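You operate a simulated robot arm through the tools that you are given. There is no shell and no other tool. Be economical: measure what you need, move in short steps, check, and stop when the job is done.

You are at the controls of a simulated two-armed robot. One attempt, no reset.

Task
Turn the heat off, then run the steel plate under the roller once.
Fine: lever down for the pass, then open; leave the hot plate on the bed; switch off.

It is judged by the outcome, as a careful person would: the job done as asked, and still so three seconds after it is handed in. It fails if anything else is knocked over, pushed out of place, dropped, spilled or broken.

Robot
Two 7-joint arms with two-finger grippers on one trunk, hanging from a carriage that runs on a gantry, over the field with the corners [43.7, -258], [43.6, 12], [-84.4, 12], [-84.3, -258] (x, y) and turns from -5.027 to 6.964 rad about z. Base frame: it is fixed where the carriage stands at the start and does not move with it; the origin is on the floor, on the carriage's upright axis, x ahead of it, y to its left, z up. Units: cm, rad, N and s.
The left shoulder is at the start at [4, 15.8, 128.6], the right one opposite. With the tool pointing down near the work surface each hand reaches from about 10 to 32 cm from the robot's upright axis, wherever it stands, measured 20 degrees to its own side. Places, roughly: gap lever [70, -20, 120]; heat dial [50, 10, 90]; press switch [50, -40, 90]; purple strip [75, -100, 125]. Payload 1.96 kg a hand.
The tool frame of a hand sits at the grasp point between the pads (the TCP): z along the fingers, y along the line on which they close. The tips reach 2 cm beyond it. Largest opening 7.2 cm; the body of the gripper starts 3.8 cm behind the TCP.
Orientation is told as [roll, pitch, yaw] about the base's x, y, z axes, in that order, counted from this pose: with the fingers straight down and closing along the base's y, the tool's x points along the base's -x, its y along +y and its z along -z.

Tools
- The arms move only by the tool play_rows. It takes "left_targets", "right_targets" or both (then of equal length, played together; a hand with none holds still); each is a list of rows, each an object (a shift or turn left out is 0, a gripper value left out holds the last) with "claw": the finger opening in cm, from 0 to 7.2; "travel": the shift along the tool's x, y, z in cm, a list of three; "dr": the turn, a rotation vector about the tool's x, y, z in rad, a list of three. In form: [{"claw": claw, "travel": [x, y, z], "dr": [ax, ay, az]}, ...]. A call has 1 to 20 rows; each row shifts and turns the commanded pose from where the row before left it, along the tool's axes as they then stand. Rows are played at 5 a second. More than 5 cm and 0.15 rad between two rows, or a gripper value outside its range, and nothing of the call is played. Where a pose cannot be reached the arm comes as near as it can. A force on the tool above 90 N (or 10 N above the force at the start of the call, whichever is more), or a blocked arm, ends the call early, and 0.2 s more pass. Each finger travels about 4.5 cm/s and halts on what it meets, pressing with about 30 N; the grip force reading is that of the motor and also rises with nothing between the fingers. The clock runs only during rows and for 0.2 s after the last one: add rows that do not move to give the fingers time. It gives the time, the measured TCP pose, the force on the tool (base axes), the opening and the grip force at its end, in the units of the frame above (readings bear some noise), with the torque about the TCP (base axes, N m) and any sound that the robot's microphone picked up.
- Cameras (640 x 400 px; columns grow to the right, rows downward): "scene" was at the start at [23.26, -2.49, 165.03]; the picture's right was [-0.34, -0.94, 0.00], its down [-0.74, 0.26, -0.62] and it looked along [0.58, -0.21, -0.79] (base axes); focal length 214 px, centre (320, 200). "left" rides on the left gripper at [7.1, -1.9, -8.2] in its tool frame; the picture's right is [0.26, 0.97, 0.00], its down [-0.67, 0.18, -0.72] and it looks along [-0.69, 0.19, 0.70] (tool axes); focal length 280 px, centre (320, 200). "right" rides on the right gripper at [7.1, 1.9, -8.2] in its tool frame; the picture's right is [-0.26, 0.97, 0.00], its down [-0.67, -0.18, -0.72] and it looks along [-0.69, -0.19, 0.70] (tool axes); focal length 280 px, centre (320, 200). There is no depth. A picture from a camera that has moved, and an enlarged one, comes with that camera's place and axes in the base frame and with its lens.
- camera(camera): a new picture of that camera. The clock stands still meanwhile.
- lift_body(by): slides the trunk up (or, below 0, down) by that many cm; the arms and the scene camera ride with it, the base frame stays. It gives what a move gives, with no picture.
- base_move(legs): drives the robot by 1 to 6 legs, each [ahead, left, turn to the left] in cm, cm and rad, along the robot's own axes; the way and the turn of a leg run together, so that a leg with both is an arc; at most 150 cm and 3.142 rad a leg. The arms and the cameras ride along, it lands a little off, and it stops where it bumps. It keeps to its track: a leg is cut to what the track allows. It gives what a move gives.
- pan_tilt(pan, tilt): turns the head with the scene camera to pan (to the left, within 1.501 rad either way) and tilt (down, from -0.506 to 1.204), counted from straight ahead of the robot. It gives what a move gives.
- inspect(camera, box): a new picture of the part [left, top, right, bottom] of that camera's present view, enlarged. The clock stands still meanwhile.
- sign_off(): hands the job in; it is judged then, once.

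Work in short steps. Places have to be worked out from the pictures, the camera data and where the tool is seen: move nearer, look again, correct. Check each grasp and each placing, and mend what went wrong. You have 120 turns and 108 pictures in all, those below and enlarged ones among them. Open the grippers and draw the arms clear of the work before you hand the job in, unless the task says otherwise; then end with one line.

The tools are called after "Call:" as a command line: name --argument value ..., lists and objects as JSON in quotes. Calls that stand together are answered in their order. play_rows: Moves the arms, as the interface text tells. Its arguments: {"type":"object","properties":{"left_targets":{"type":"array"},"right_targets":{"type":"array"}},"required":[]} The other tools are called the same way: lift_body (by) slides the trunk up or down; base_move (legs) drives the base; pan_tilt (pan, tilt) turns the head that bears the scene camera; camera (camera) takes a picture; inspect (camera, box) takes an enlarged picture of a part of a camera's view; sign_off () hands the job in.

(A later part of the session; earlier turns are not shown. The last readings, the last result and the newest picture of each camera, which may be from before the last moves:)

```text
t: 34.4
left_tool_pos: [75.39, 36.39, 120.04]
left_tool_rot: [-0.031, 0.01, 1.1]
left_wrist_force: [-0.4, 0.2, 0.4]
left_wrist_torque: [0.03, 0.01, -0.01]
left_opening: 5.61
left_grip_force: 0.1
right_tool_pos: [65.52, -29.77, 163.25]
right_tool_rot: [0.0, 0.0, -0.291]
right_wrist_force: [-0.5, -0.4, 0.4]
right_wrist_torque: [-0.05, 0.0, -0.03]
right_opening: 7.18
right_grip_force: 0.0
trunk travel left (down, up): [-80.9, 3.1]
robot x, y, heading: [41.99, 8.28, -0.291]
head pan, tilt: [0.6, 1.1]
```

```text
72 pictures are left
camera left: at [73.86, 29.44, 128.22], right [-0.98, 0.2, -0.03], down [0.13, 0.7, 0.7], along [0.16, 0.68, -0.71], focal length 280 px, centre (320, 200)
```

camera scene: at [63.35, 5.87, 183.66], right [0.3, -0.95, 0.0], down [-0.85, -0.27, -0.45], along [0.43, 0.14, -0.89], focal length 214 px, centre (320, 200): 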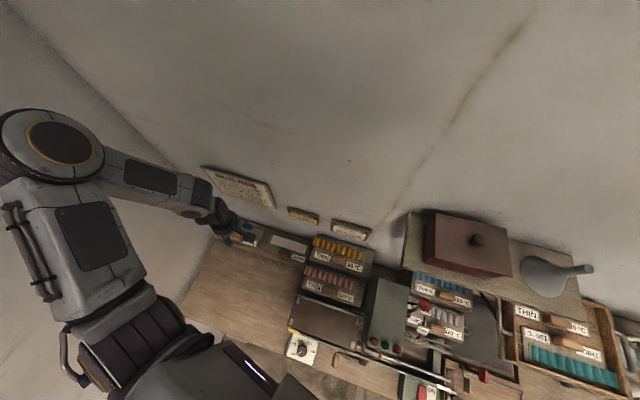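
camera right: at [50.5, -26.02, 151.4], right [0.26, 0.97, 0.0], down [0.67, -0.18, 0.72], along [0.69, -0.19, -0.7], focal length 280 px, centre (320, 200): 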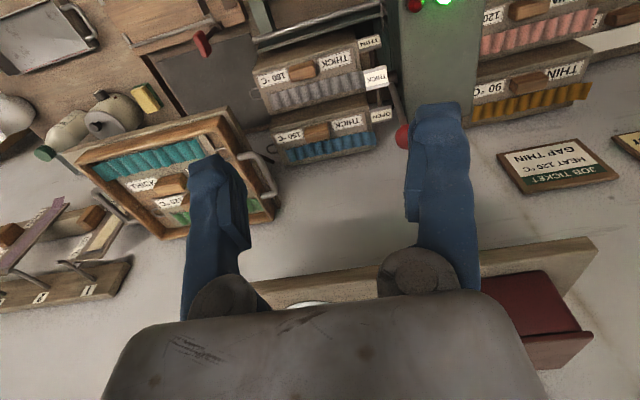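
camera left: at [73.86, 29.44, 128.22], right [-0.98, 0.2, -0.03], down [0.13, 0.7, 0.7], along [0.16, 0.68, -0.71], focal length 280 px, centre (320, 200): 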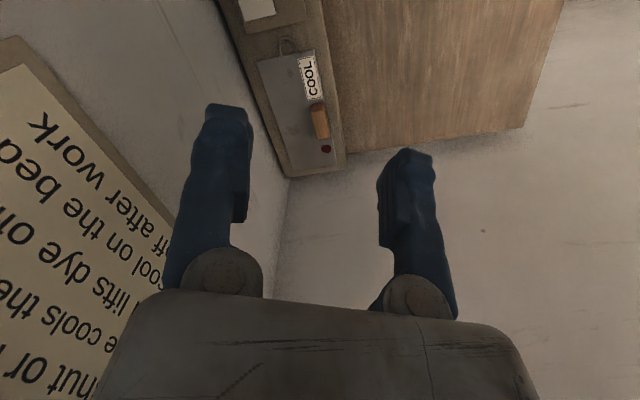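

Handle seen near (78.8, 48.5), lying along y. I move over it while turning the hand to yaw ≈1.55.

Call:
play_rows --left_targets '[{"travel": [-4.15, 0.88, 0], "dr": [0, 0, -0.148]}, {"travel": [-4.2, 0.25, 0], "dr": [0, 0, -0.148]}, {"travel": [-4.2, -0.39, 0], "dr": [0, 0, -0.148]}, {}]'

Call:
camera --camera "scene"

Call:
camera --camera "left"

```text
t: 35.4
left_tool_pos: [78.77, 48.77, 119.86]
left_tool_rot: [-0.023, 0.022, 1.545]
left_wrist_force: [0.6, -0.3, 0.1]
left_wrist_torque: [-0.04, -0.02, -0.01]
left_opening: 5.6
left_grip_force: 0.0
right_tool_pos: [65.41, -29.81, 163.25]
right_tool_rot: [0.0, 0.0, -0.293]
right_wrist_force: [-0.1, -0.6, -0.5]
right_wrist_torque: [0.0, -0.03, -0.01]
right_opening: 7.21
right_grip_force: 0.1
trunk travel left (down, up): [-80.9, 3.1]
robot x, y, heading: [42.02, 8.28, -0.287]
head pan, tilt: [0.6, 1.1]
```

```text
71 pictures are left
camera scene: at [63.36, 5.87, 183.66], right [0.3, -0.95, 0.0], down [-0.85, -0.27, -0.45], along [0.43, 0.14, -0.89], focal length 214 px, centre (320, 200)
```

scene: 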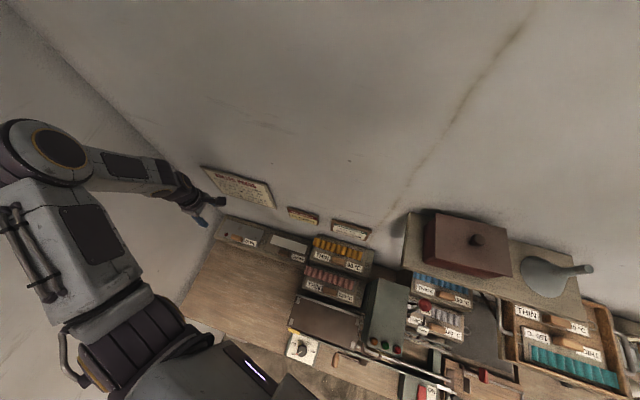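

```text
70 pictures are left
camera left: at [80.47, 41.91, 128.12], right [-0.97, -0.24, -0.02], down [-0.18, 0.7, 0.69], along [-0.15, 0.68, -0.72], focal length 280 px, centre (320, 200)
```

left: 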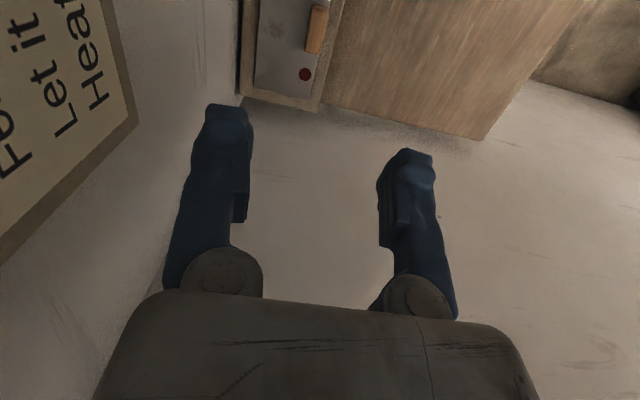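

Handle estimate (79.3, 49.6, ~91). I descend to z≈101 above it.

Call:
play_rows --left_targets '[{"travel": [-0.9, -0.5, 0]}, {"travel": [0, 0, 4]}, {"travel": [0, 0, 4]}, {"travel": [0, 0, 4]}, {"travel": [0, 0, 4]}, {"travel": [0, 0, 3]}, {}]'

Call:
camera --camera "left"

```text
t: 37.0
left_tool_pos: [79.52, 49.08, 100.8]
left_tool_rot: [-0.027, 0.025, 1.542]
left_wrist_force: [-1.0, -0.7, 0.5]
left_wrist_torque: [0.02, -0.02, 0.01]
left_opening: 5.59
left_grip_force: 0.1
right_tool_pos: [65.59, -29.83, 163.22]
right_tool_rot: [0.0, 0.0, -0.292]
right_wrist_force: [-0.4, -0.1, 0.4]
right_wrist_torque: [-0.03, -0.03, 0.02]
right_opening: 7.18
right_grip_force: 0.0
trunk travel left (down, up): [-80.9, 3.1]
robot x, y, heading: [41.75, 8.27, -0.293]
head pan, tilt: [0.6, 1.1]
```

```text
69 pictures are left
camera left: at [81.27, 42.23, 108.95], right [-0.97, -0.24, -0.02], down [-0.18, 0.7, 0.69], along [-0.15, 0.68, -0.72], focal length 280 px, centre (320, 200)
```

left: 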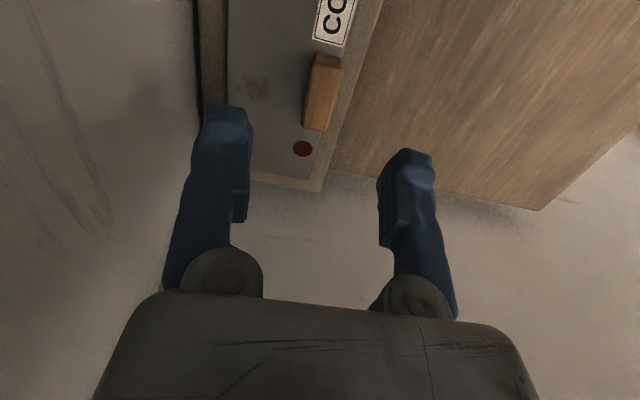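

Centre of handle ≈(79.6, 50). I shift 0.9 in y and go down to TCP z≈93, then look.

Call:
play_rows --left_targets '[{"travel": [-0.9, 0, 0]}, {"travel": [0, 0, 4]}, {"travel": [0, 0, 3.6]}, {}]'

Call:
camera --camera "left"

```text
t: 38.0
left_tool_pos: [80.08, 49.82, 93.08]
left_tool_rot: [-0.024, 0.024, 1.543]
left_wrist_force: [0.5, 0.3, -0.2]
left_wrist_torque: [0.02, -0.01, -0.04]
left_opening: 5.59
left_grip_force: 0.0
right_tool_pos: [65.39, -29.97, 163.36]
right_tool_rot: [0.0, 0.001, -0.293]
right_wrist_force: [1.0, -0.6, 0.3]
right_wrist_torque: [-0.01, -0.03, 0.0]
right_opening: 7.18
right_grip_force: 0.1
trunk travel left (down, up): [-80.9, 3.1]
robot x, y, heading: [41.87, 8.35, -0.286]
head pan, tilt: [0.6, 1.1]
```

```text
68 pictures are left
camera left: at [81.64, 43.0, 101.32], right [-0.97, -0.24, -0.02], down [-0.18, 0.7, 0.69], along [-0.15, 0.68, -0.72], focal length 280 px, centre (320, 200)
```

left: 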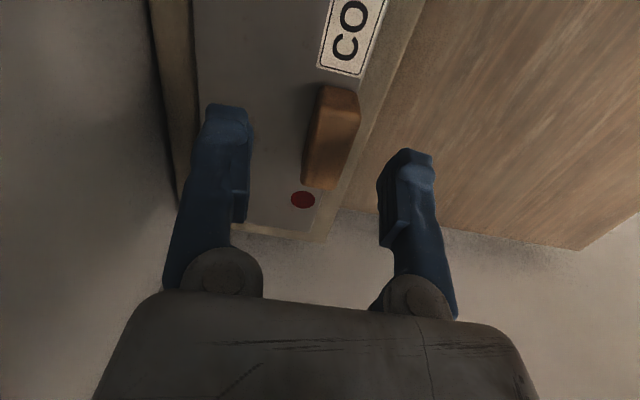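

Re-triangulated: handle top about (79.2, 50.8, 88). I correct, lower 3 cm and look.

Call:
play_rows --left_targets '[{"travel": [-1.0, 0.8, 0]}, {"travel": [0, 0, 3.2]}, {}]'

Call:
camera --camera "left"

```text
t: 38.8
left_tool_pos: [78.58, 50.53, 90.3]
left_tool_rot: [-0.024, 0.022, 1.542]
left_wrist_force: [-0.3, -0.9, 0.4]
left_wrist_torque: [-0.01, 0.03, -0.02]
left_opening: 5.6
left_grip_force: 0.0
left hand out of reach, approached as far as the arm can: row 2
right_tool_pos: [65.53, -29.77, 163.34]
right_tool_rot: [0.0, 0.0, -0.293]
right_wrist_force: [0.2, 0.2, 0.1]
right_wrist_torque: [-0.02, 0.04, 0.02]
right_opening: 7.2
right_grip_force: 0.1
trunk travel left (down, up): [-80.9, 3.1]
robot x, y, heading: [42.05, 8.4, -0.29]
head pan, tilt: [0.6, 1.1]
```

```text
67 pictures are left
camera left: at [80.24, 43.78, 98.54], right [-0.97, -0.24, -0.02], down [-0.18, 0.7, 0.69], along [-0.15, 0.68, -0.72], focal length 280 px, centre (320, 200)
```

left: 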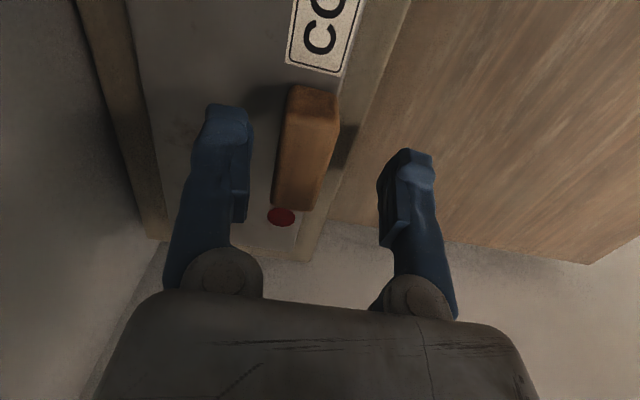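

Arm limit reached, so I lower the trunk by 3 cm instead, after a 0.7 cm x correction.

Call:
play_rows --left_targets '[{"travel": [-0.2, -0.7, 0]}, {}]'

Call:
lift_body --by -2.0

Call:
camera --camera "left"

```text
t: 39.4
left_tool_pos: [79.19, 50.72, 90.56]
left_tool_rot: [-0.025, 0.023, 1.543]
left_wrist_force: [0.6, 0.4, 1.1]
left_wrist_torque: [0.0, 0.03, 0.0]
left_opening: 5.59
left_grip_force: 0.1
left hand out of reach, approached as far as the arm can: row 1
right_tool_pos: [65.45, -29.79, 163.29]
right_tool_rot: [0.0, -0.001, -0.291]
right_wrist_force: [0.1, -0.2, 1.3]
right_wrist_torque: [-0.01, 0.03, 0.0]
right_opening: 7.2
right_grip_force: 0.1
trunk travel left (down, up): [-80.9, 3.1]
robot x, y, heading: [41.68, 8.34, -0.293]
head pan, tilt: [0.6, 1.1]
```

```text
t: 40.1
left_tool_pos: [79.14, 50.68, 88.51]
left_tool_rot: [-0.022, 0.022, 1.543]
left_wrist_force: [0.7, 0.5, 0.0]
left_wrist_torque: [-0.02, -0.01, -0.01]
left_opening: 5.62
left_grip_force: 0.2
right_tool_pos: [65.54, -29.76, 161.31]
right_tool_rot: [0.0, 0.0, -0.291]
right_wrist_force: [-1.2, -0.4, 0.5]
right_wrist_torque: [-0.01, 0.01, 0.03]
right_opening: 7.2
right_grip_force: 0.1
trunk travel left (down, up): [-78.9, 5.1]
robot x, y, heading: [41.44, 8.56, -0.295]
head pan, tilt: [0.6, 1.1]
```

```text
66 pictures are left
camera left: at [80.85, 43.9, 96.75], right [-0.97, -0.24, -0.02], down [-0.18, 0.7, 0.7], along [-0.15, 0.68, -0.72], focal length 280 px, centre (320, 200)
```

left: 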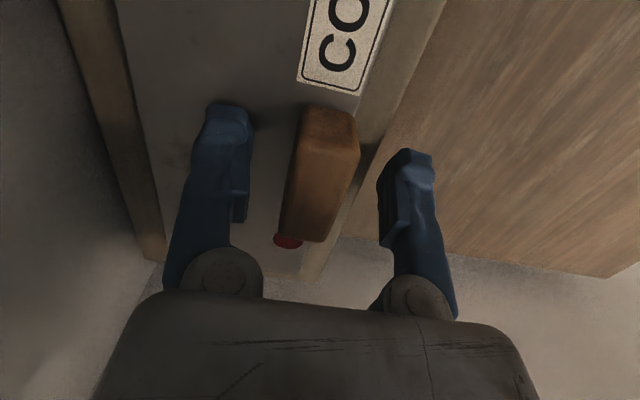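

Fingers straddle the handle without contact. I lower 0.6 cm and close.

Call:
lift_body --by -0.6

Call:
play_rows --left_targets '[{"claw": 1.0}, {"claw": 1.0}, {"claw": 1.0}, {"claw": 1.0}, {"claw": 1.0}, {"claw": 1.0}]'

Call:
camera --camera "left"

```text
t: 40.5
left_tool_pos: [79.42, 50.93, 88.39]
left_tool_rot: [-0.031, 0.025, 1.541]
left_wrist_force: [-6.2, -2.5, 20.7]
left_wrist_torque: [-0.03, -0.55, -0.21]
left_opening: 5.35
left_grip_force: 0.0
right_tool_pos: [65.4, -29.79, 160.95]
right_tool_rot: [0.0, 0.0, -0.292]
right_wrist_force: [0.1, 1.3, 0.5]
right_wrist_torque: [0.02, 0.02, 0.0]
right_opening: 7.23
right_grip_force: 0.0
trunk travel left (down, up): [-78.5, 5.5]
robot x, y, heading: [41.82, 8.52, -0.292]
head pan, tilt: [0.6, 1.1]
stopped: the force on the tool passed its limit at 103 N (the readings are from after the stop); the commanded pose is now the measured one
```

```text
t: 41.9
left_tool_pos: [79.4, 50.85, 88.46]
left_tool_rot: [-0.03, 0.027, 1.539]
left_wrist_force: [-21.3, -13.3, 71.6]
left_wrist_torque: [-0.13, -0.75, 0.17]
left_opening: 2.5
left_grip_force: 29.8
right_tool_pos: [65.36, -29.71, 160.94]
right_tool_rot: [0.0, 0.0, -0.291]
right_wrist_force: [-0.3, 0.2, 0.6]
right_wrist_torque: [0.02, 0.01, 0.0]
right_opening: 7.22
right_grip_force: 0.2
trunk travel left (down, up): [-78.5, 5.5]
robot x, y, heading: [41.69, 8.78, -0.294]
head pan, tilt: [0.6, 1.1]
```

```text
65 pictures are left
camera left: at [81.02, 44.06, 96.72], right [-0.97, -0.23, -0.02], down [-0.18, 0.7, 0.69], along [-0.15, 0.68, -0.72], focal length 280 px, centre (320, 200)
```

left: 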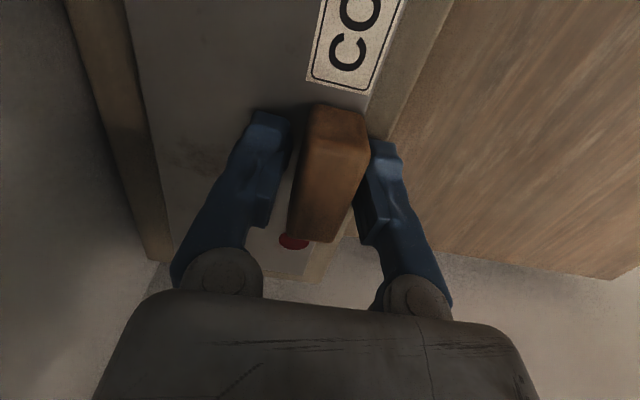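

Handle gripped (2.5 cm). I lift the trunk 4 cm and check that the plate comes along.

Call:
lift_body --by 4

Call:
camera --camera "left"

```text
t: 42.8
left_tool_pos: [79.46, 50.6, 92.27]
left_tool_rot: [-0.031, 0.027, 1.541]
left_wrist_force: [0.4, 0.0, -4.3]
left_wrist_torque: [0.02, 0.07, -0.01]
left_opening: 2.08
left_grip_force: 29.9
right_tool_pos: [65.51, -29.79, 164.9]
right_tool_rot: [0.0, 0.0, -0.291]
right_wrist_force: [-0.8, -0.6, 0.4]
right_wrist_torque: [-0.01, -0.02, -0.03]
right_opening: 7.2
right_grip_force: 0.0
trunk travel left (down, up): [-82.5, 1.5]
robot x, y, heading: [41.92, 8.37, -0.289]
head pan, tilt: [0.6, 1.1]
```

```text
64 pictures are left
camera left: at [81.03, 43.84, 100.57], right [-0.97, -0.23, -0.02], down [-0.18, 0.7, 0.69], along [-0.15, 0.68, -0.72], focal length 280 px, centre (320, 200)
```

left: 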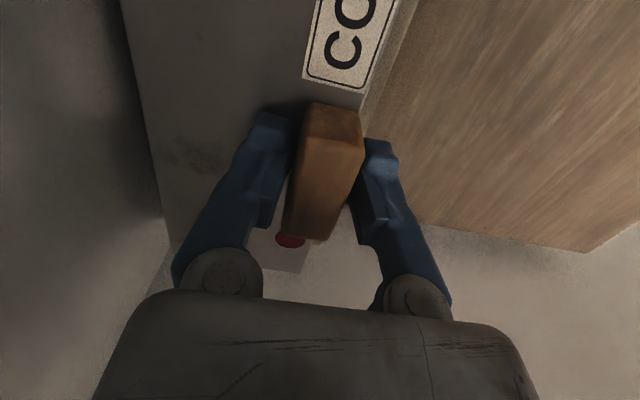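

The plate is up (about 0.45 kg). I raise it to z≈112 and check the posture.

Call:
play_rows --left_targets '[{"travel": [0, 0, -3], "claw": 1.0}, {"travel": [0, 0, -3.5]}, {"travel": [0, 0, -3.5]}, {"travel": [0, 0, -3.5]}, {"travel": [0, 0, -3.5]}, {"travel": [0, 0, -3.5]}, {}]'

Call:
camera --camera "scene"

Call:
camera --camera "left"

```text
t: 44.4
left_tool_pos: [78.95, 51.14, 112.58]
left_tool_rot: [-0.031, 0.029, 1.539]
left_wrist_force: [-0.7, 0.4, -4.1]
left_wrist_torque: [-0.03, 0.08, 0.0]
left_opening: 2.13
left_grip_force: 30.3
right_tool_pos: [65.42, -29.91, 164.97]
right_tool_rot: [0.0, 0.0, -0.293]
right_wrist_force: [-0.6, 0.0, 0.1]
right_wrist_torque: [0.01, -0.04, 0.01]
right_opening: 7.19
right_grip_force: 0.0
trunk travel left (down, up): [-82.5, 1.5]
robot x, y, heading: [41.73, 8.76, -0.296]
head pan, tilt: [0.6, 1.1]
```

```text
63 pictures are left
camera scene: at [63.32, 5.82, 185.29], right [0.3, -0.95, 0.0], down [-0.85, -0.27, -0.45], along [0.43, 0.14, -0.89], focal length 214 px, centre (320, 200)
```

scene: 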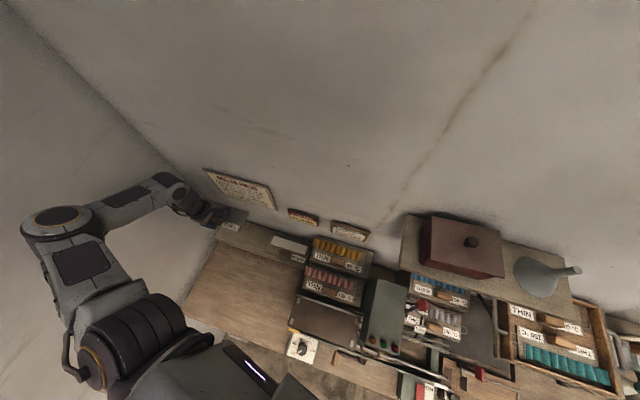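

```text
62 pictures are left
camera left: at [80.49, 44.36, 120.89], right [-0.97, -0.23, -0.02], down [-0.18, 0.7, 0.69], along [-0.15, 0.68, -0.72], focal length 280 px, centre (320, 200)
```

left: 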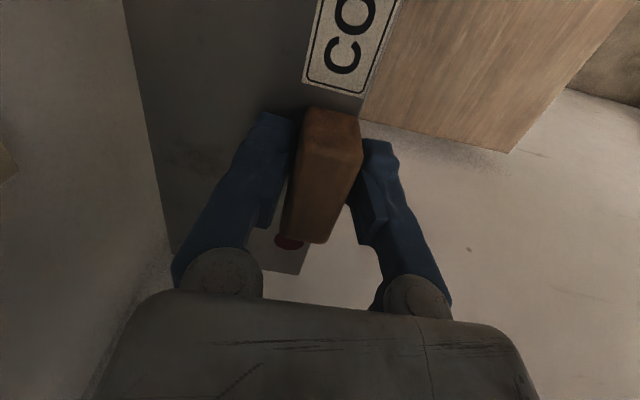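

Held firmly. I carry it towards the bed: about −17 in x and −35 in y.

Call:
play_rows --left_targets '[{"travel": [3.5, 1.7, 0]}, {"travel": [3.5, 1.7, 0]}, {"travel": [3.5, 1.7, 0]}, {"travel": [3.5, 1.7, 0]}, {"travel": [3.5, 1.7, 0]}, {"travel": [3.5, 1.7, 0]}, {"travel": [3.5, 1.7, 0]}, {"travel": [3.5, 1.7, 0]}, {"travel": [3.5, 1.7, 0]}, {"travel": [3.5, 1.7, 0]}, {}]'

Call:
camera --camera "left"

```text
t: 46.8
left_tool_pos: [60.81, 16.71, 113.11]
left_tool_rot: [-0.03, 0.026, 1.542]
left_wrist_force: [0.1, -0.3, -3.9]
left_wrist_torque: [0.0, 0.12, -0.01]
left_opening: 2.12
left_grip_force: 29.8
right_tool_pos: [65.38, -29.77, 165.0]
right_tool_rot: [0.0, -0.001, -0.291]
right_wrist_force: [-0.1, 0.6, -0.1]
right_wrist_torque: [-0.02, 0.0, -0.02]
right_opening: 7.2
right_grip_force: 0.1
trunk travel left (down, up): [-82.5, 1.5]
robot x, y, heading: [42.23, 8.6, -0.291]
head pan, tilt: [0.6, 1.1]
```

```text
61 pictures are left
camera left: at [62.41, 9.86, 121.42], right [-0.97, -0.23, -0.02], down [-0.18, 0.7, 0.69], along [-0.15, 0.68, -0.72], focal length 280 px, centre (320, 200)
```

left: 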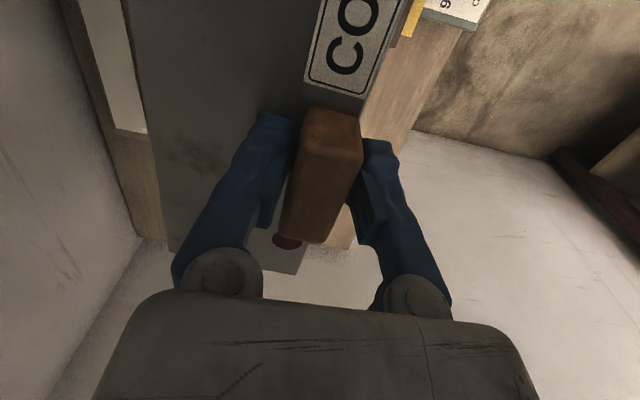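

I move the carriage back and straighten it to give the left hand comfortable reach over the bed, then view the bed.

Call:
base_move --legs '[[0, 0, 0.29], [-11, -2, 0]]'

Call:
pan_tilt --pan 0.0 --tilt 1.2

Call:
camera --camera "scene"

```text
t: 48.9
left_tool_pos: [46.67, 19.85, 113.19]
left_tool_rot: [-0.031, 0.027, 1.833]
left_wrist_force: [-0.5, 0.7, -4.0]
left_wrist_torque: [-0.02, 0.08, -0.01]
left_opening: 2.12
left_grip_force: 30.4
right_tool_pos: [64.51, -23.4, 164.89]
right_tool_rot: [0.0, 0.002, -0.002]
right_wrist_force: [0.6, -0.3, -0.7]
right_wrist_torque: [0.0, 0.02, 0.03]
right_opening: 7.2
right_grip_force: 0.0
trunk travel left (down, up): [-82.5, 1.5]
robot x, y, heading: [31.06, 6.26, 0.004]
head pan, tilt: [0.6, 1.1]
```

```text
t: 49.9
left_tool_pos: [46.66, 19.9, 113.07]
left_tool_rot: [-0.032, 0.025, 1.832]
left_wrist_force: [-0.2, 1.1, -4.8]
left_wrist_torque: [-0.03, 0.05, -0.01]
left_opening: 2.14
left_grip_force: 29.9
right_tool_pos: [64.42, -23.44, 164.89]
right_tool_rot: [-0.001, 0.0, 0.002]
right_wrist_force: [-0.4, -0.1, 0.1]
right_wrist_torque: [0.02, -0.03, 0.0]
right_opening: 7.19
right_grip_force: 0.1
trunk travel left (down, up): [-82.5, 1.5]
robot x, y, heading: [30.84, 6.83, 0.0]
head pan, tilt: [0.0, 1.201]
```

```text
60 pictures are left
camera scene: at [52.58, 6.49, 184.7], right [0.0, -1.0, 0.0], down [-0.93, 0.0, -0.36], along [0.36, 0.0, -0.93], focal length 214 px, centre (320, 200)
```

scene: 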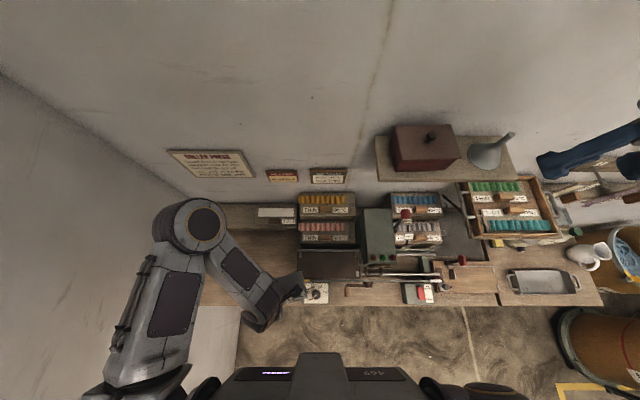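

I enlarge the bed area to triangulate the bed's corners with the earlier view.

Call:
inspect --camera "scene" --box '[280, 230, 440, 310]'

```text
4.00 times, centred on (360, 270) of scene
camera zoom: at [52.58, 6.49, 184.7], right [0.0, -1.0, 0.0], down [-0.93, 0.0, -0.36], along [0.36, 0.0, -0.93], focal length 858 px, centre (160, -80)
```

zoom: 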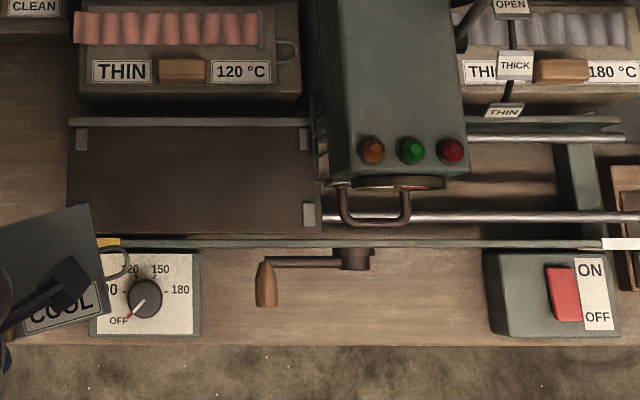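

Bed: clips span y −8.6…14.9, x 56…64, z≈92; centre (60, 3.1). Plate centre is +3.5 in x from the handle, so TCP target is (56.5, 3.4). I square the hand and go there at height.

Call:
play_rows --left_targets '[{"dr": [0, 0, 0.145]}, {"dr": [0, 0, 0.145]}, {"travel": [3.24, -2.06, 0]}, {"travel": [3.24, -2.06, 0]}, {"travel": [3.24, -2.06, 0]}, {"travel": [3.24, -2.06, 0]}, {"travel": [3.24, -2.06, 0]}, {}]'

Call:
inspect --camera "scene" --box '[260, 200, 460, 320]'

Call:
camera --camera "left"

```text
t: 51.7
left_tool_pos: [56.38, 3.23, 114.01]
left_tool_rot: [-0.037, 0.017, 1.543]
left_wrist_force: [-0.3, 0.9, -4.0]
left_wrist_torque: [-0.03, 0.11, -0.01]
left_opening: 2.13
left_grip_force: 29.9
right_tool_pos: [64.39, -23.42, 164.86]
right_tool_rot: [0.0, -0.001, 0.0]
right_wrist_force: [0.4, -0.5, -0.6]
right_wrist_torque: [0.0, 0.0, -0.02]
right_opening: 7.21
right_grip_force: 0.1
trunk travel left (down, up): [-82.5, 1.5]
robot x, y, heading: [30.39, 6.46, -0.001]
head pan, tilt: [0.0, 1.201]
```

```text
3.20 times, centred on (360, 260) of scene
camera zoom: at [52.57, 6.49, 184.7], right [0.0, -1.0, 0.0], down [-0.93, 0.0, -0.36], along [0.36, 0.0, -0.93], focal length 686 px, centre (192, 8)
```

zoom: 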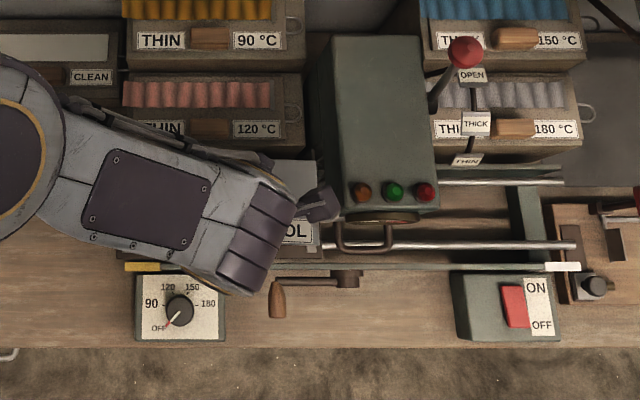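

```text
57 pictures are left
camera left: at [58.06, -3.65, 122.25], right [-0.97, -0.24, -0.03], down [-0.19, 0.69, 0.7], along [-0.14, 0.68, -0.72], focal length 280 px, centre (320, 200)
```

left: 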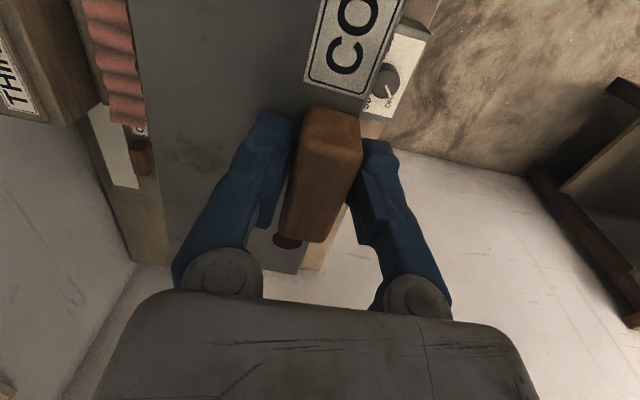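

Aligned above the bed. I lower to TCP z≈98 and check.

Call:
play_rows --left_targets '[{"travel": [-0.4, 0, 3.2]}, {"travel": [0, 0, 3.2]}, {"travel": [0, 0, 3.2]}, {"travel": [0, 0, 3.2]}, {"travel": [0, 0, 3]}, {}]'

Call:
inspect --camera "scene" --box '[260, 200, 460, 320]'

Call:
camera --camera "left"

```text
t: 53.1
left_tool_pos: [57.13, 3.49, 98.0]
left_tool_rot: [-0.035, 0.016, 1.542]
left_wrist_force: [-0.8, 0.7, -3.8]
left_wrist_torque: [-0.03, 0.08, -0.01]
left_opening: 2.12
left_grip_force: 30.0
right_tool_pos: [64.37, -23.45, 164.94]
right_tool_rot: [0.0, -0.001, 0.0]
right_wrist_force: [0.4, -0.1, 0.1]
right_wrist_torque: [0.01, 0.02, 0.01]
right_opening: 7.2
right_grip_force: 0.0
trunk travel left (down, up): [-82.5, 1.5]
robot x, y, heading: [30.79, 6.37, 0.004]
head pan, tilt: [0.0, 1.201]
```

```text
3.20 times, centred on (360, 260) of scene
camera zoom: at [52.57, 6.49, 184.7], right [0.0, -1.0, 0.0], down [-0.93, 0.0, -0.36], along [0.36, 0.0, -0.93], focal length 686 px, centre (192, 8)
```

zoom: 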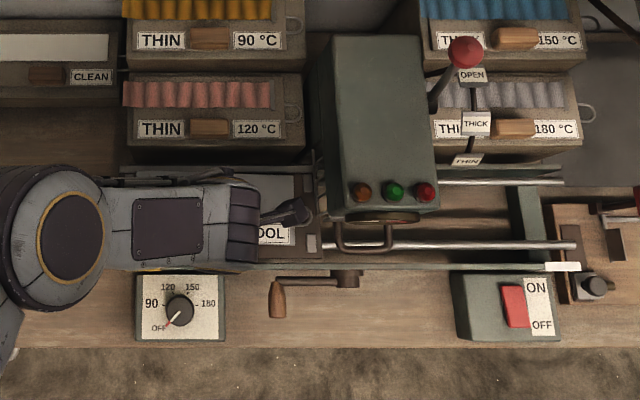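

```text
55 pictures are left
camera left: at [58.65, -3.46, 106.21], right [-0.97, -0.23, -0.03], down [-0.19, 0.69, 0.7], along [-0.14, 0.68, -0.72], focal length 280 px, centre (320, 200)
```

left: 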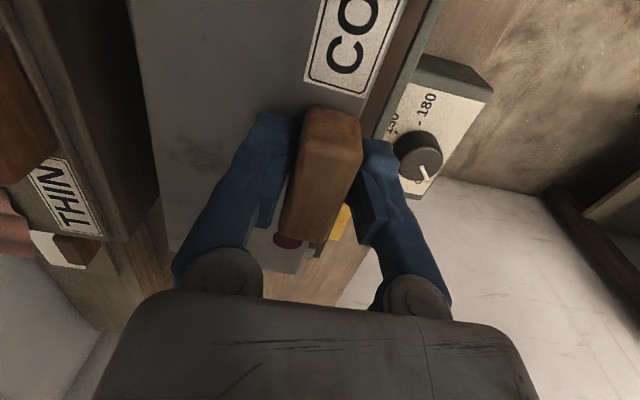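

Position is good apart from 0.7 cm in x. I correct and lower 3.2 cm.

Call:
play_rows --left_targets '[{"travel": [0, 0.75, 0]}, {"travel": [0, 0, 1.2]}, {"travel": [0, 0, 1.2]}, {"travel": [0, 0, 0.8]}, {}]'

Call:
camera --camera "left"

```text
t: 54.1
left_tool_pos: [56.47, 2.74, 95.53]
left_tool_rot: [-0.037, 0.028, 1.54]
left_wrist_force: [-11.3, 1.8, 65.0]
left_wrist_torque: [0.65, -0.96, 0.49]
left_opening: 2.16
left_grip_force: 30.3
right_tool_pos: [64.38, -23.36, 165.09]
right_tool_rot: [-0.002, -0.002, 0.001]
right_wrist_force: [0.3, -0.2, 0.0]
right_wrist_torque: [-0.01, 0.0, 0.02]
right_opening: 7.23
right_grip_force: 0.0
trunk travel left (down, up): [-82.5, 1.5]
robot x, y, heading: [30.67, 6.35, 0.004]
head pan, tilt: [0.0, 1.201]
stopped in row 5 (left hand): the force on the tool passed its limit at 106 N (the readings are from after the stop); the commanded pose is now the measured one
```

```text
54 pictures are left
camera left: at [58.04, -4.09, 103.72], right [-0.97, -0.23, -0.03], down [-0.19, 0.7, 0.69], along [-0.14, 0.67, -0.72], focal length 280 px, centre (320, 200)
```

left: 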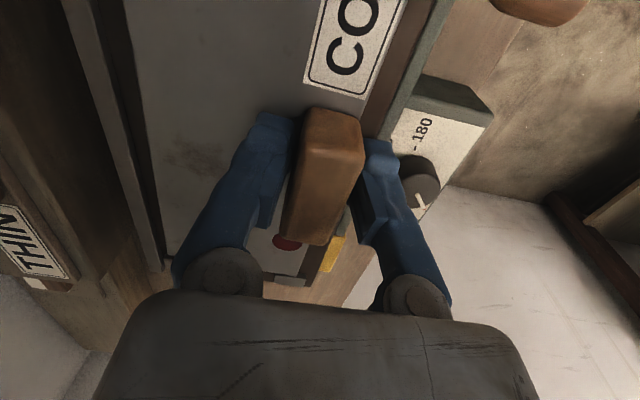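

Plate has touched down (65 N). I unload, open slowly and look.

Call:
play_rows --left_targets '[{"travel": [0, 0, -0.4]}, {"claw": 2.8}, {"claw": 3.6}, {"claw": 4.4}, {"claw": 5.0}, {}]'

Call:
camera --camera "left"

```text
t: 55.5
left_tool_pos: [56.43, 2.96, 95.54]
left_tool_rot: [-0.037, 0.025, 1.541]
left_wrist_force: [0.0, -0.2, 0.3]
left_wrist_torque: [0.03, -0.01, 0.0]
left_opening: 5.02
left_grip_force: 0.1
right_tool_pos: [64.41, -23.36, 164.91]
right_tool_rot: [-0.001, 0.0, -0.001]
right_wrist_force: [-1.2, 0.5, 0.7]
right_wrist_torque: [0.01, -0.01, 0.03]
right_opening: 7.17
right_grip_force: 0.2
trunk travel left (down, up): [-82.5, 1.5]
robot x, y, heading: [30.53, 6.13, -0.001]
head pan, tilt: [0.0, 1.201]
```

```text
53 pictures are left
camera left: at [58.03, -3.89, 103.89], right [-0.97, -0.23, -0.03], down [-0.19, 0.7, 0.69], along [-0.14, 0.68, -0.72], focal length 280 px, centre (320, 200)
```

left: 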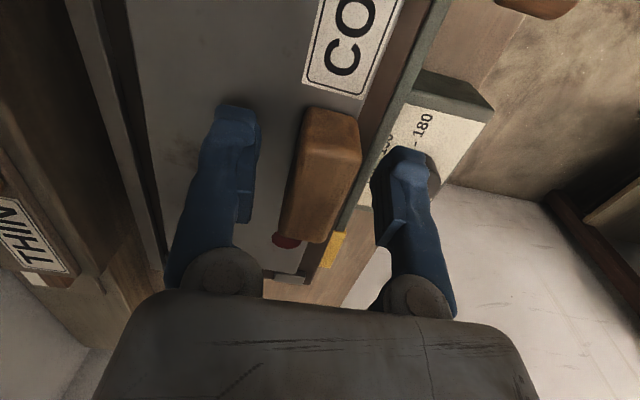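

Released, plate on the bed. I raise the left hand clear and off to the left, then look.

Call:
play_rows --left_targets '[{"travel": [0, 0, -3]}, {"travel": [0, 0, -4]}, {"travel": [0, 0, -4]}, {"travel": [-3, 0, -4]}, {"travel": [-4, 0, 0]}, {"travel": [-4, 0, 0]}, {"travel": [-4, 0, 0]}, {"travel": [-4, 0, 0]}, {}]'

Call:
inspect --camera "scene" --box '[260, 200, 460, 320]'

```text
t: 57.5
left_tool_pos: [56.33, 22.29, 110.02]
left_tool_rot: [-0.036, 0.025, 1.542]
left_wrist_force: [-0.2, 0.1, -0.5]
left_wrist_torque: [-0.01, 0.02, 0.01]
left_opening: 5.01
left_grip_force: 0.1
right_tool_pos: [64.38, -23.35, 164.93]
right_tool_rot: [0.0, -0.002, -0.001]
right_wrist_force: [0.8, 0.9, -0.2]
right_wrist_torque: [0.04, -0.01, 0.04]
right_opening: 7.18
right_grip_force: 0.0
trunk travel left (down, up): [-82.5, 1.5]
robot x, y, heading: [30.64, 6.49, 0.003]
head pan, tilt: [0.0, 1.201]
```

```text
3.20 times, centred on (360, 260) of scene
camera zoom: at [52.55, 6.5, 184.7], right [0.0, -1.0, 0.0], down [-0.93, 0.0, -0.36], along [0.36, 0.0, -0.93], focal length 686 px, centre (192, 8)
```

zoom: 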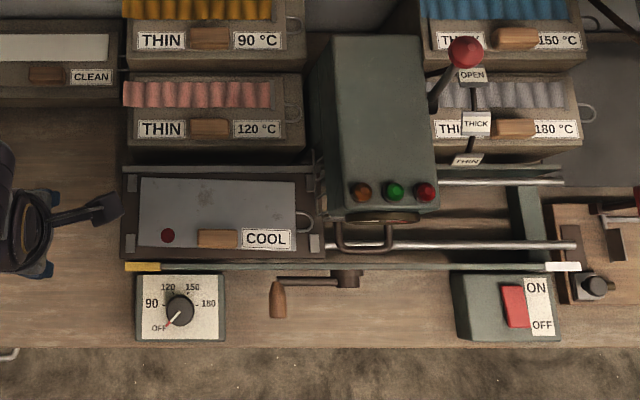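

The plate lies neatly on the bed between the clips. Next the gap lever: knob ≈(72.5, −20, 121), close below a shelf edge at x≈77, z≈135, so I'll approach from the front with a tilted right hand. First I draw the right hand back and drive to suit it.

Call:
play_rows --right_targets '[{"travel": [3, 0, 4]}, {"travel": [3, 0, 4]}, {"travel": [3, 0, 4]}, {"travel": [3, 0, 4]}, {}]'

Call:
base_move --legs '[[8, -18, 0]]'

Call:
camera --camera "right"

Call:
camera --camera "scene"

```text
t: 58.8
left_tool_pos: [56.37, 22.23, 110.15]
left_tool_rot: [-0.036, 0.024, 1.543]
left_wrist_force: [0.0, -0.3, 0.0]
left_wrist_torque: [0.01, -0.01, 0.02]
left_opening: 4.98
left_grip_force: 0.1
right_tool_pos: [63.06, -23.51, 161.97]
right_tool_rot: [0.001, 0.001, 0.0]
right_wrist_force: [0.0, 0.6, -0.4]
right_wrist_torque: [-0.02, -0.02, 0.0]
right_opening: 7.19
right_grip_force: 0.1
right hand out of reach, approached as far as the arm can: row 1, 2, 3, 4
trunk travel left (down, up): [-82.5, 1.5]
robot x, y, heading: [30.94, 6.56, 0.006]
head pan, tilt: [0.0, 1.201]
```

```text
t: 60.3
left_tool_pos: [64.4, 4.02, 110.11]
left_tool_rot: [-0.037, 0.025, 1.54]
left_wrist_force: [0.0, -0.2, 0.0]
left_wrist_torque: [0.01, 0.02, -0.04]
left_opening: 4.97
left_grip_force: 0.2
right_tool_pos: [70.97, -41.67, 161.97]
right_tool_rot: [0.001, 0.003, -0.003]
right_wrist_force: [-0.9, 0.4, -0.6]
right_wrist_torque: [0.03, 0.0, -0.01]
right_opening: 7.19
right_grip_force: 0.1
trunk travel left (down, up): [-82.5, 1.5]
robot x, y, heading: [38.49, -11.37, -0.004]
head pan, tilt: [0.0, 1.201]
```

```text
51 pictures are left
camera right: at [63.9, -39.9, 170.12], right [0.26, 0.96, 0.0], down [0.68, -0.19, 0.71], along [0.69, -0.19, -0.7], focal length 280 px, centre (320, 200)
```

right: 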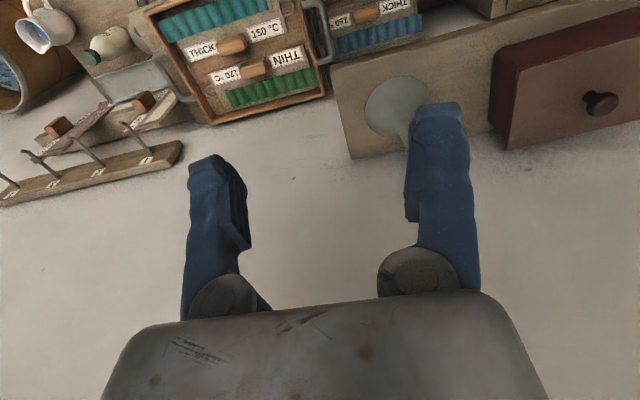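

```text
50 pictures are left
camera scene: at [60.52, -11.66, 184.7], right [0.0, -1.0, 0.0], down [-0.93, 0.0, -0.36], along [0.36, 0.0, -0.93], focal length 214 px, centre (320, 200)
```

scene: 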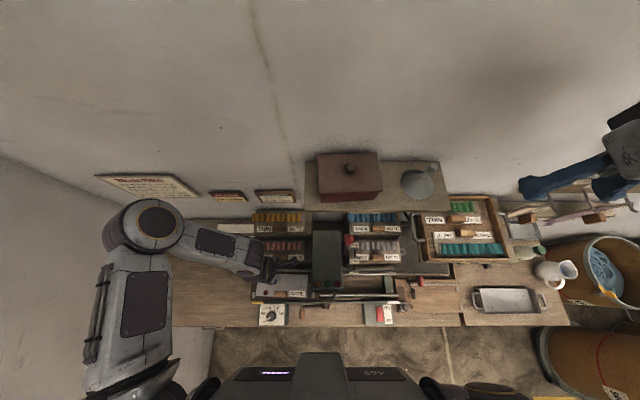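

The right hand must come down past an awkward zone of its reach; to stay clear of the shelf I back off 15 cm, then lower it.

Call:
base_move --legs '[[-15, 0, 0]]'

Call:
play_rows --right_targets '[{"travel": [1.0, 0.8, 4.2]}, {"travel": [1.0, 0.8, 4.2]}, {"travel": [1.0, 0.8, 4.2]}, {"travel": [1.0, 0.8, 4.2]}, {"travel": [1.0, 0.8, 4.2]}, {"travel": [1.0, 0.8, 4.2]}, {"travel": [1.0, 0.8, 4.2]}, {"travel": [1.0, 0.8, 4.2]}, {"travel": [1.0, 0.8, 4.2]}, {}]'

Call:
camera --camera "scene"

Call:
camera --camera "right"

```text
t: 61.7
left_tool_pos: [49.47, 4.06, 110.2]
left_tool_rot: [-0.037, 0.024, 1.537]
left_wrist_force: [-0.2, 0.4, -0.7]
left_wrist_torque: [-0.02, 0.0, 0.02]
left_opening: 5.01
left_grip_force: 0.1
right_tool_pos: [55.9, -41.71, 162.06]
right_tool_rot: [0.0, 0.001, -0.002]
right_wrist_force: [-0.4, -0.5, -0.3]
right_wrist_torque: [-0.02, -0.03, -0.01]
right_opening: 7.21
right_grip_force: 0.0
trunk travel left (down, up): [-82.5, 1.5]
robot x, y, heading: [23.91, -11.65, -0.003]
head pan, tilt: [0.0, 1.201]
```

```text
t: 63.9
left_tool_pos: [49.5, 4.03, 110.1]
left_tool_rot: [-0.036, 0.025, 1.538]
left_wrist_force: [0.1, -0.8, 0.0]
left_wrist_torque: [0.02, 0.03, -0.01]
left_opening: 4.99
left_grip_force: 0.1
right_tool_pos: [55.86, -41.71, 162.09]
right_tool_rot: [0.001, 0.002, -0.003]
right_wrist_force: [-0.3, 0.0, 0.0]
right_wrist_torque: [0.01, 0.01, -0.02]
right_opening: 7.19
right_grip_force: 0.0
right hand out of reach, approached as far as the arm can: row 1, 2, 3, 4, 5, 6, 7, 8, 9
trunk travel left (down, up): [-82.5, 1.5]
robot x, y, heading: [24.19, -11.8, -0.007]
head pan, tilt: [0.0, 1.201]
```

```text
49 pictures are left
camera scene: at [45.58, -11.66, 184.7], right [0.0, -1.0, 0.0], down [-0.93, 0.0, -0.36], along [0.36, 0.0, -0.93], focal length 214 px, centre (320, 200)
```

scene: 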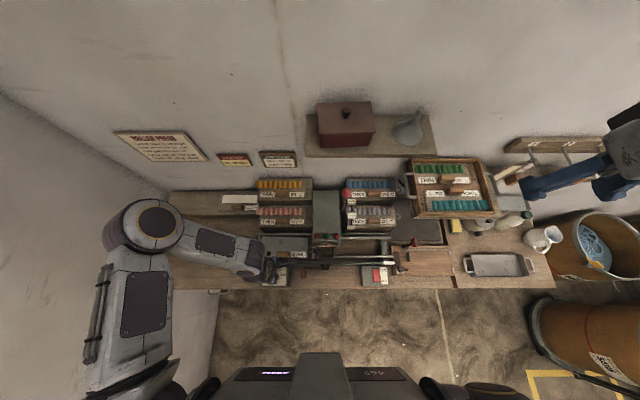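

```text
48 pictures are left
camera right: at [48.91, -39.9, 170.12], right [0.27, 0.96, 0.0], down [0.68, -0.19, 0.71], along [0.69, -0.19, -0.7], focal length 280 px, centre (320, 200)
```

right: 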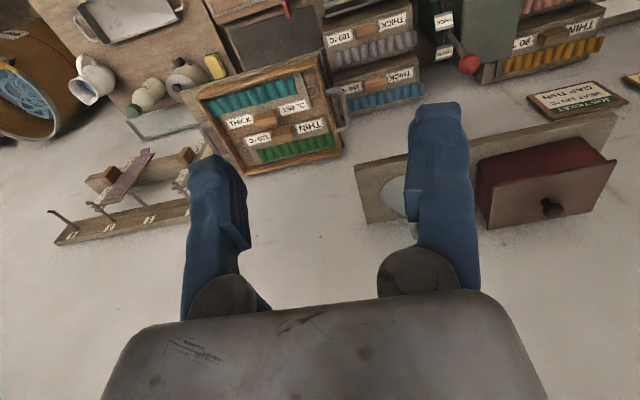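

The right arm did not move. I test other directions: outward to the right, then down.

Call:
play_rows --right_targets '[{"travel": [1.5, -4, 0]}, {"travel": [1.5, -4, 0]}, {"travel": [0, 0, 4]}, {}]'

Call:
play_rows --right_targets '[{"travel": [0, 0, 4.5]}, {"travel": [0, 0, 4.5]}, {"travel": [0, 0, 4.5]}, {"travel": [0, 0, 4.5]}, {"travel": [0, 0, 4.5]}, {"travel": [0, 0, 4.5]}, {}]'

```text
t: 64.9
left_tool_pos: [49.46, 3.92, 110.11]
left_tool_rot: [-0.037, 0.026, 1.537]
left_wrist_force: [0.1, 0.8, -0.1]
left_wrist_torque: [0.0, 0.02, 0.02]
left_opening: 5.01
left_grip_force: 0.0
right_tool_pos: [55.73, -49.79, 160.96]
right_tool_rot: [0.0, 0.002, -0.002]
right_wrist_force: [0.4, 1.1, -0.5]
right_wrist_torque: [0.02, 0.02, -0.03]
right_opening: 7.21
right_grip_force: 0.0
right hand out of reach, approached as far as the arm can: row 1, 2, 3
trunk travel left (down, up): [-82.5, 1.5]
robot x, y, heading: [24.01, -11.95, -0.001]
head pan, tilt: [0.0, 1.201]
```

```text
t: 66.5
left_tool_pos: [49.49, 3.92, 110.08]
left_tool_rot: [-0.037, 0.026, 1.538]
left_wrist_force: [0.1, 0.8, -1.1]
left_wrist_torque: [0.0, -0.01, -0.03]
left_opening: 5.01
left_grip_force: 0.0
right_tool_pos: [55.68, -49.66, 142.69]
right_tool_rot: [-0.001, 0.001, -0.005]
right_wrist_force: [-0.1, 0.8, -0.1]
right_wrist_torque: [-0.04, 0.02, 0.03]
right_opening: 7.2
right_grip_force: 0.1
right hand out of reach, approached as far as the arm can: row 1, 2, 3
trunk travel left (down, up): [-82.5, 1.5]
robot x, y, heading: [23.64, -11.39, -0.005]
head pan, tilt: [0.0, 1.201]
```

Free now. I tilt the hand to pitch −0.6 (fingers forward-down) and move inward a bit.

Call:
play_rows --right_targets '[{"travel": [0, 3, 3], "dr": [0, -0.15, 0]}, {"travel": [0, 4, 2], "dr": [0, -0.15, 0]}, {"travel": [0, 4, 1], "dr": [0, -0.15, 0]}, {"travel": [0, 4, 0], "dr": [0, -0.15, 0]}, {"travel": [0, 4, 0]}, {}]'

Call:
camera --camera "right"

```text
t: 67.4
left_tool_pos: [49.42, 3.92, 110.0]
left_tool_rot: [-0.037, 0.025, 1.537]
left_wrist_force: [-0.8, -0.2, 0.2]
left_wrist_torque: [0.05, 0.02, 0.0]
left_opening: 4.98
left_grip_force: 0.0
right_tool_pos: [53.28, -38.04, 130.67]
right_tool_rot: [0.02, -0.245, -0.036]
right_wrist_force: [0.3, -0.1, 0.4]
right_wrist_torque: [0.01, 0.02, 0.0]
right_opening: 7.19
right_grip_force: 0.0
right hand out of reach, approached as far as the arm can: row 4
trunk travel left (down, up): [-82.5, 1.5]
robot x, y, heading: [23.75, -11.4, -0.001]
head pan, tilt: [0.0, 1.201]
stopped in row 4 (right hand): the arm was blocked; the commanded pose is now the measured one
```

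```text
47 pictures are left
camera right: at [44.49, -36.15, 136.79], right [0.28, 0.96, 0.08], down [0.47, -0.21, 0.85], along [0.83, -0.2, -0.51], focal length 280 px, centre (320, 200)
```

right: 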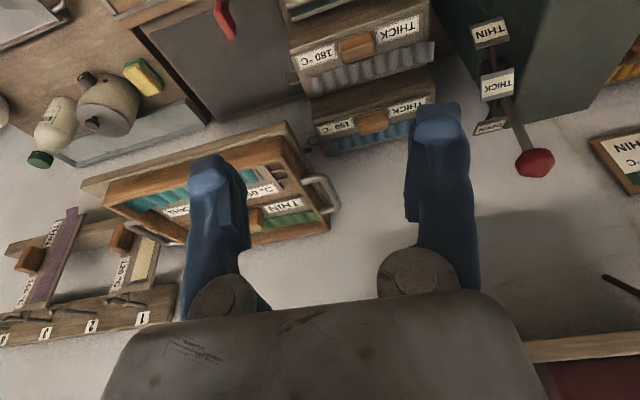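

The knob is confirmed at (72.5, −20.1, 121) by this picture. A pitch of −0.25 should suffice; I bring the hand in to y≈−20 here, in front of the machine.

Call:
play_rows --right_targets '[{"travel": [0, 3.5, 0]}, {"travel": [0, 3.5, 0]}, {"travel": [0, 3.5, 0]}, {"travel": [0, 3.5, 0]}, {"travel": [0, 3.5, 0]}, {}]'

Call:
camera --camera "right"

Call:
camera --camera "scene"

```text
t: 68.0
left_tool_pos: [49.55, 4.09, 110.16]
left_tool_rot: [-0.035, 0.024, 1.537]
left_wrist_force: [0.7, -1.0, -0.2]
left_wrist_torque: [0.01, 0.0, -0.03]
left_opening: 4.98
left_grip_force: 0.1
right_tool_pos: [49.35, -32.38, 125.99]
right_tool_rot: [0.021, -0.049, -0.054]
right_wrist_force: [-0.4, -0.5, 0.2]
right_wrist_torque: [0.02, 0.01, 0.01]
right_opening: 7.18
right_grip_force: 0.3
trunk travel left (down, up): [-82.5, 1.5]
robot x, y, heading: [23.8, -11.39, -0.0]
head pan, tilt: [0.0, 1.201]
stopped in row 2 (right hand): the arm was blocked; the commanded pose is now the measured one
```

```text
46 pictures are left
camera right: at [42.02, -30.45, 133.8], right [0.31, 0.95, 0.03], down [0.63, -0.23, 0.74], along [0.71, -0.21, -0.67], focal length 280 px, centre (320, 200)
```

right: 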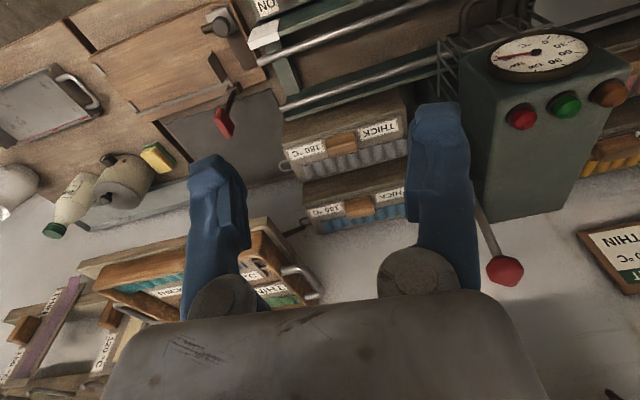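

```text
45 pictures are left
camera scene: at [45.59, -11.67, 184.71], right [0.0, -1.0, 0.0], down [-0.93, 0.0, -0.36], along [0.36, 0.0, -0.93], focal length 214 px, centre (320, 200)
```

scene: 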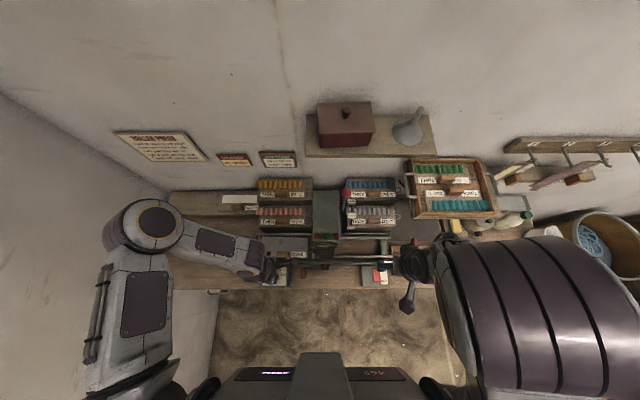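

The arm seems to be swinging to another elbow posture and was cut short. I retry gently with small steps.

Call:
play_rows --right_targets '[{}, {}, {"travel": [0, 1.5, 0]}, {"travel": [0, 1.5, 0]}, {"travel": [0, 1.5, 0]}, {"travel": [0, 1.5, 0]}, {}]'

Call:
camera --camera "scene"

```text
t: 69.8
left_tool_pos: [49.53, 4.09, 110.0]
left_tool_rot: [-0.036, 0.023, 1.538]
left_wrist_force: [-0.1, 0.0, 0.9]
left_wrist_torque: [0.04, 0.02, -0.02]
left_opening: 5.01
left_grip_force: 0.0
right_tool_pos: [47.63, -26.36, 124.38]
right_tool_rot: [0.031, 0.038, -0.075]
right_wrist_force: [0.5, 0.4, 0.1]
right_wrist_torque: [-0.03, 0.03, 0.0]
right_opening: 7.22
right_grip_force: 0.1
trunk travel left (down, up): [-82.5, 1.5]
robot x, y, heading: [23.83, -11.48, -0.003]
head pan, tilt: [0.0, 1.201]
stopped in row 7 (right hand): the arm was blocked; the commanded pose is now the measured one
```

```text
44 pictures are left
camera scene: at [45.59, -11.67, 184.7], right [0.0, -1.0, 0.0], down [-0.93, 0.0, -0.36], along [0.36, 0.0, -0.93], focal length 214 px, centre (320, 200)
```

scene: 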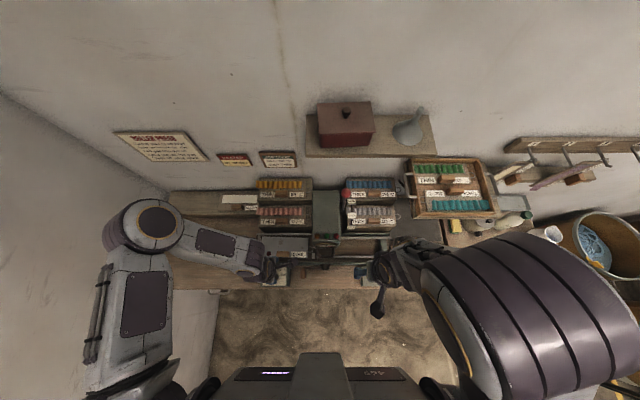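

I let it settle and nudge back to see which motions it can follow.

Call:
play_rows --right_targets '[{}, {}, {"travel": [0, 0, 1.5]}, {"travel": [0, 0, 1.5]}, {"travel": [0, 0, 1.5]}, {}]'

Call:
play_rows --right_targets '[{"dr": [0, -0.08, 0]}, {"dr": [0, -0.08, 0]}, {}, {}]'

```text
t: 71.2
left_tool_pos: [49.48, 3.97, 110.13]
left_tool_rot: [-0.037, 0.023, 1.538]
left_wrist_force: [-0.1, 0.2, 0.0]
left_wrist_torque: [0.03, 0.03, 0.01]
left_opening: 4.99
left_grip_force: 0.1
right_tool_pos: [47.61, -26.33, 119.75]
right_tool_rot: [0.023, 0.033, -0.068]
right_wrist_force: [0.5, 0.2, -1.0]
right_wrist_torque: [0.0, 0.01, -0.04]
right_opening: 7.22
right_grip_force: 0.1
trunk travel left (down, up): [-82.5, 1.5]
robot x, y, heading: [23.63, -11.88, -0.002]
head pan, tilt: [0.0, 1.201]
```

```text
t: 72.2
left_tool_pos: [49.54, 4.06, 110.14]
left_tool_rot: [-0.037, 0.025, 1.537]
left_wrist_force: [-0.2, -0.3, -1.1]
left_wrist_torque: [0.03, 0.0, -0.02]
left_opening: 5.01
left_grip_force: 0.1
right_tool_pos: [47.53, -26.38, 119.94]
right_tool_rot: [0.026, -0.128, -0.071]
right_wrist_force: [-0.4, 0.4, 0.4]
right_wrist_torque: [-0.02, 0.01, -0.01]
right_opening: 7.23
right_grip_force: 0.0
trunk travel left (down, up): [-82.5, 1.5]
robot x, y, heading: [23.67, -11.61, -0.005]
head pan, tilt: [0.0, 1.201]
```

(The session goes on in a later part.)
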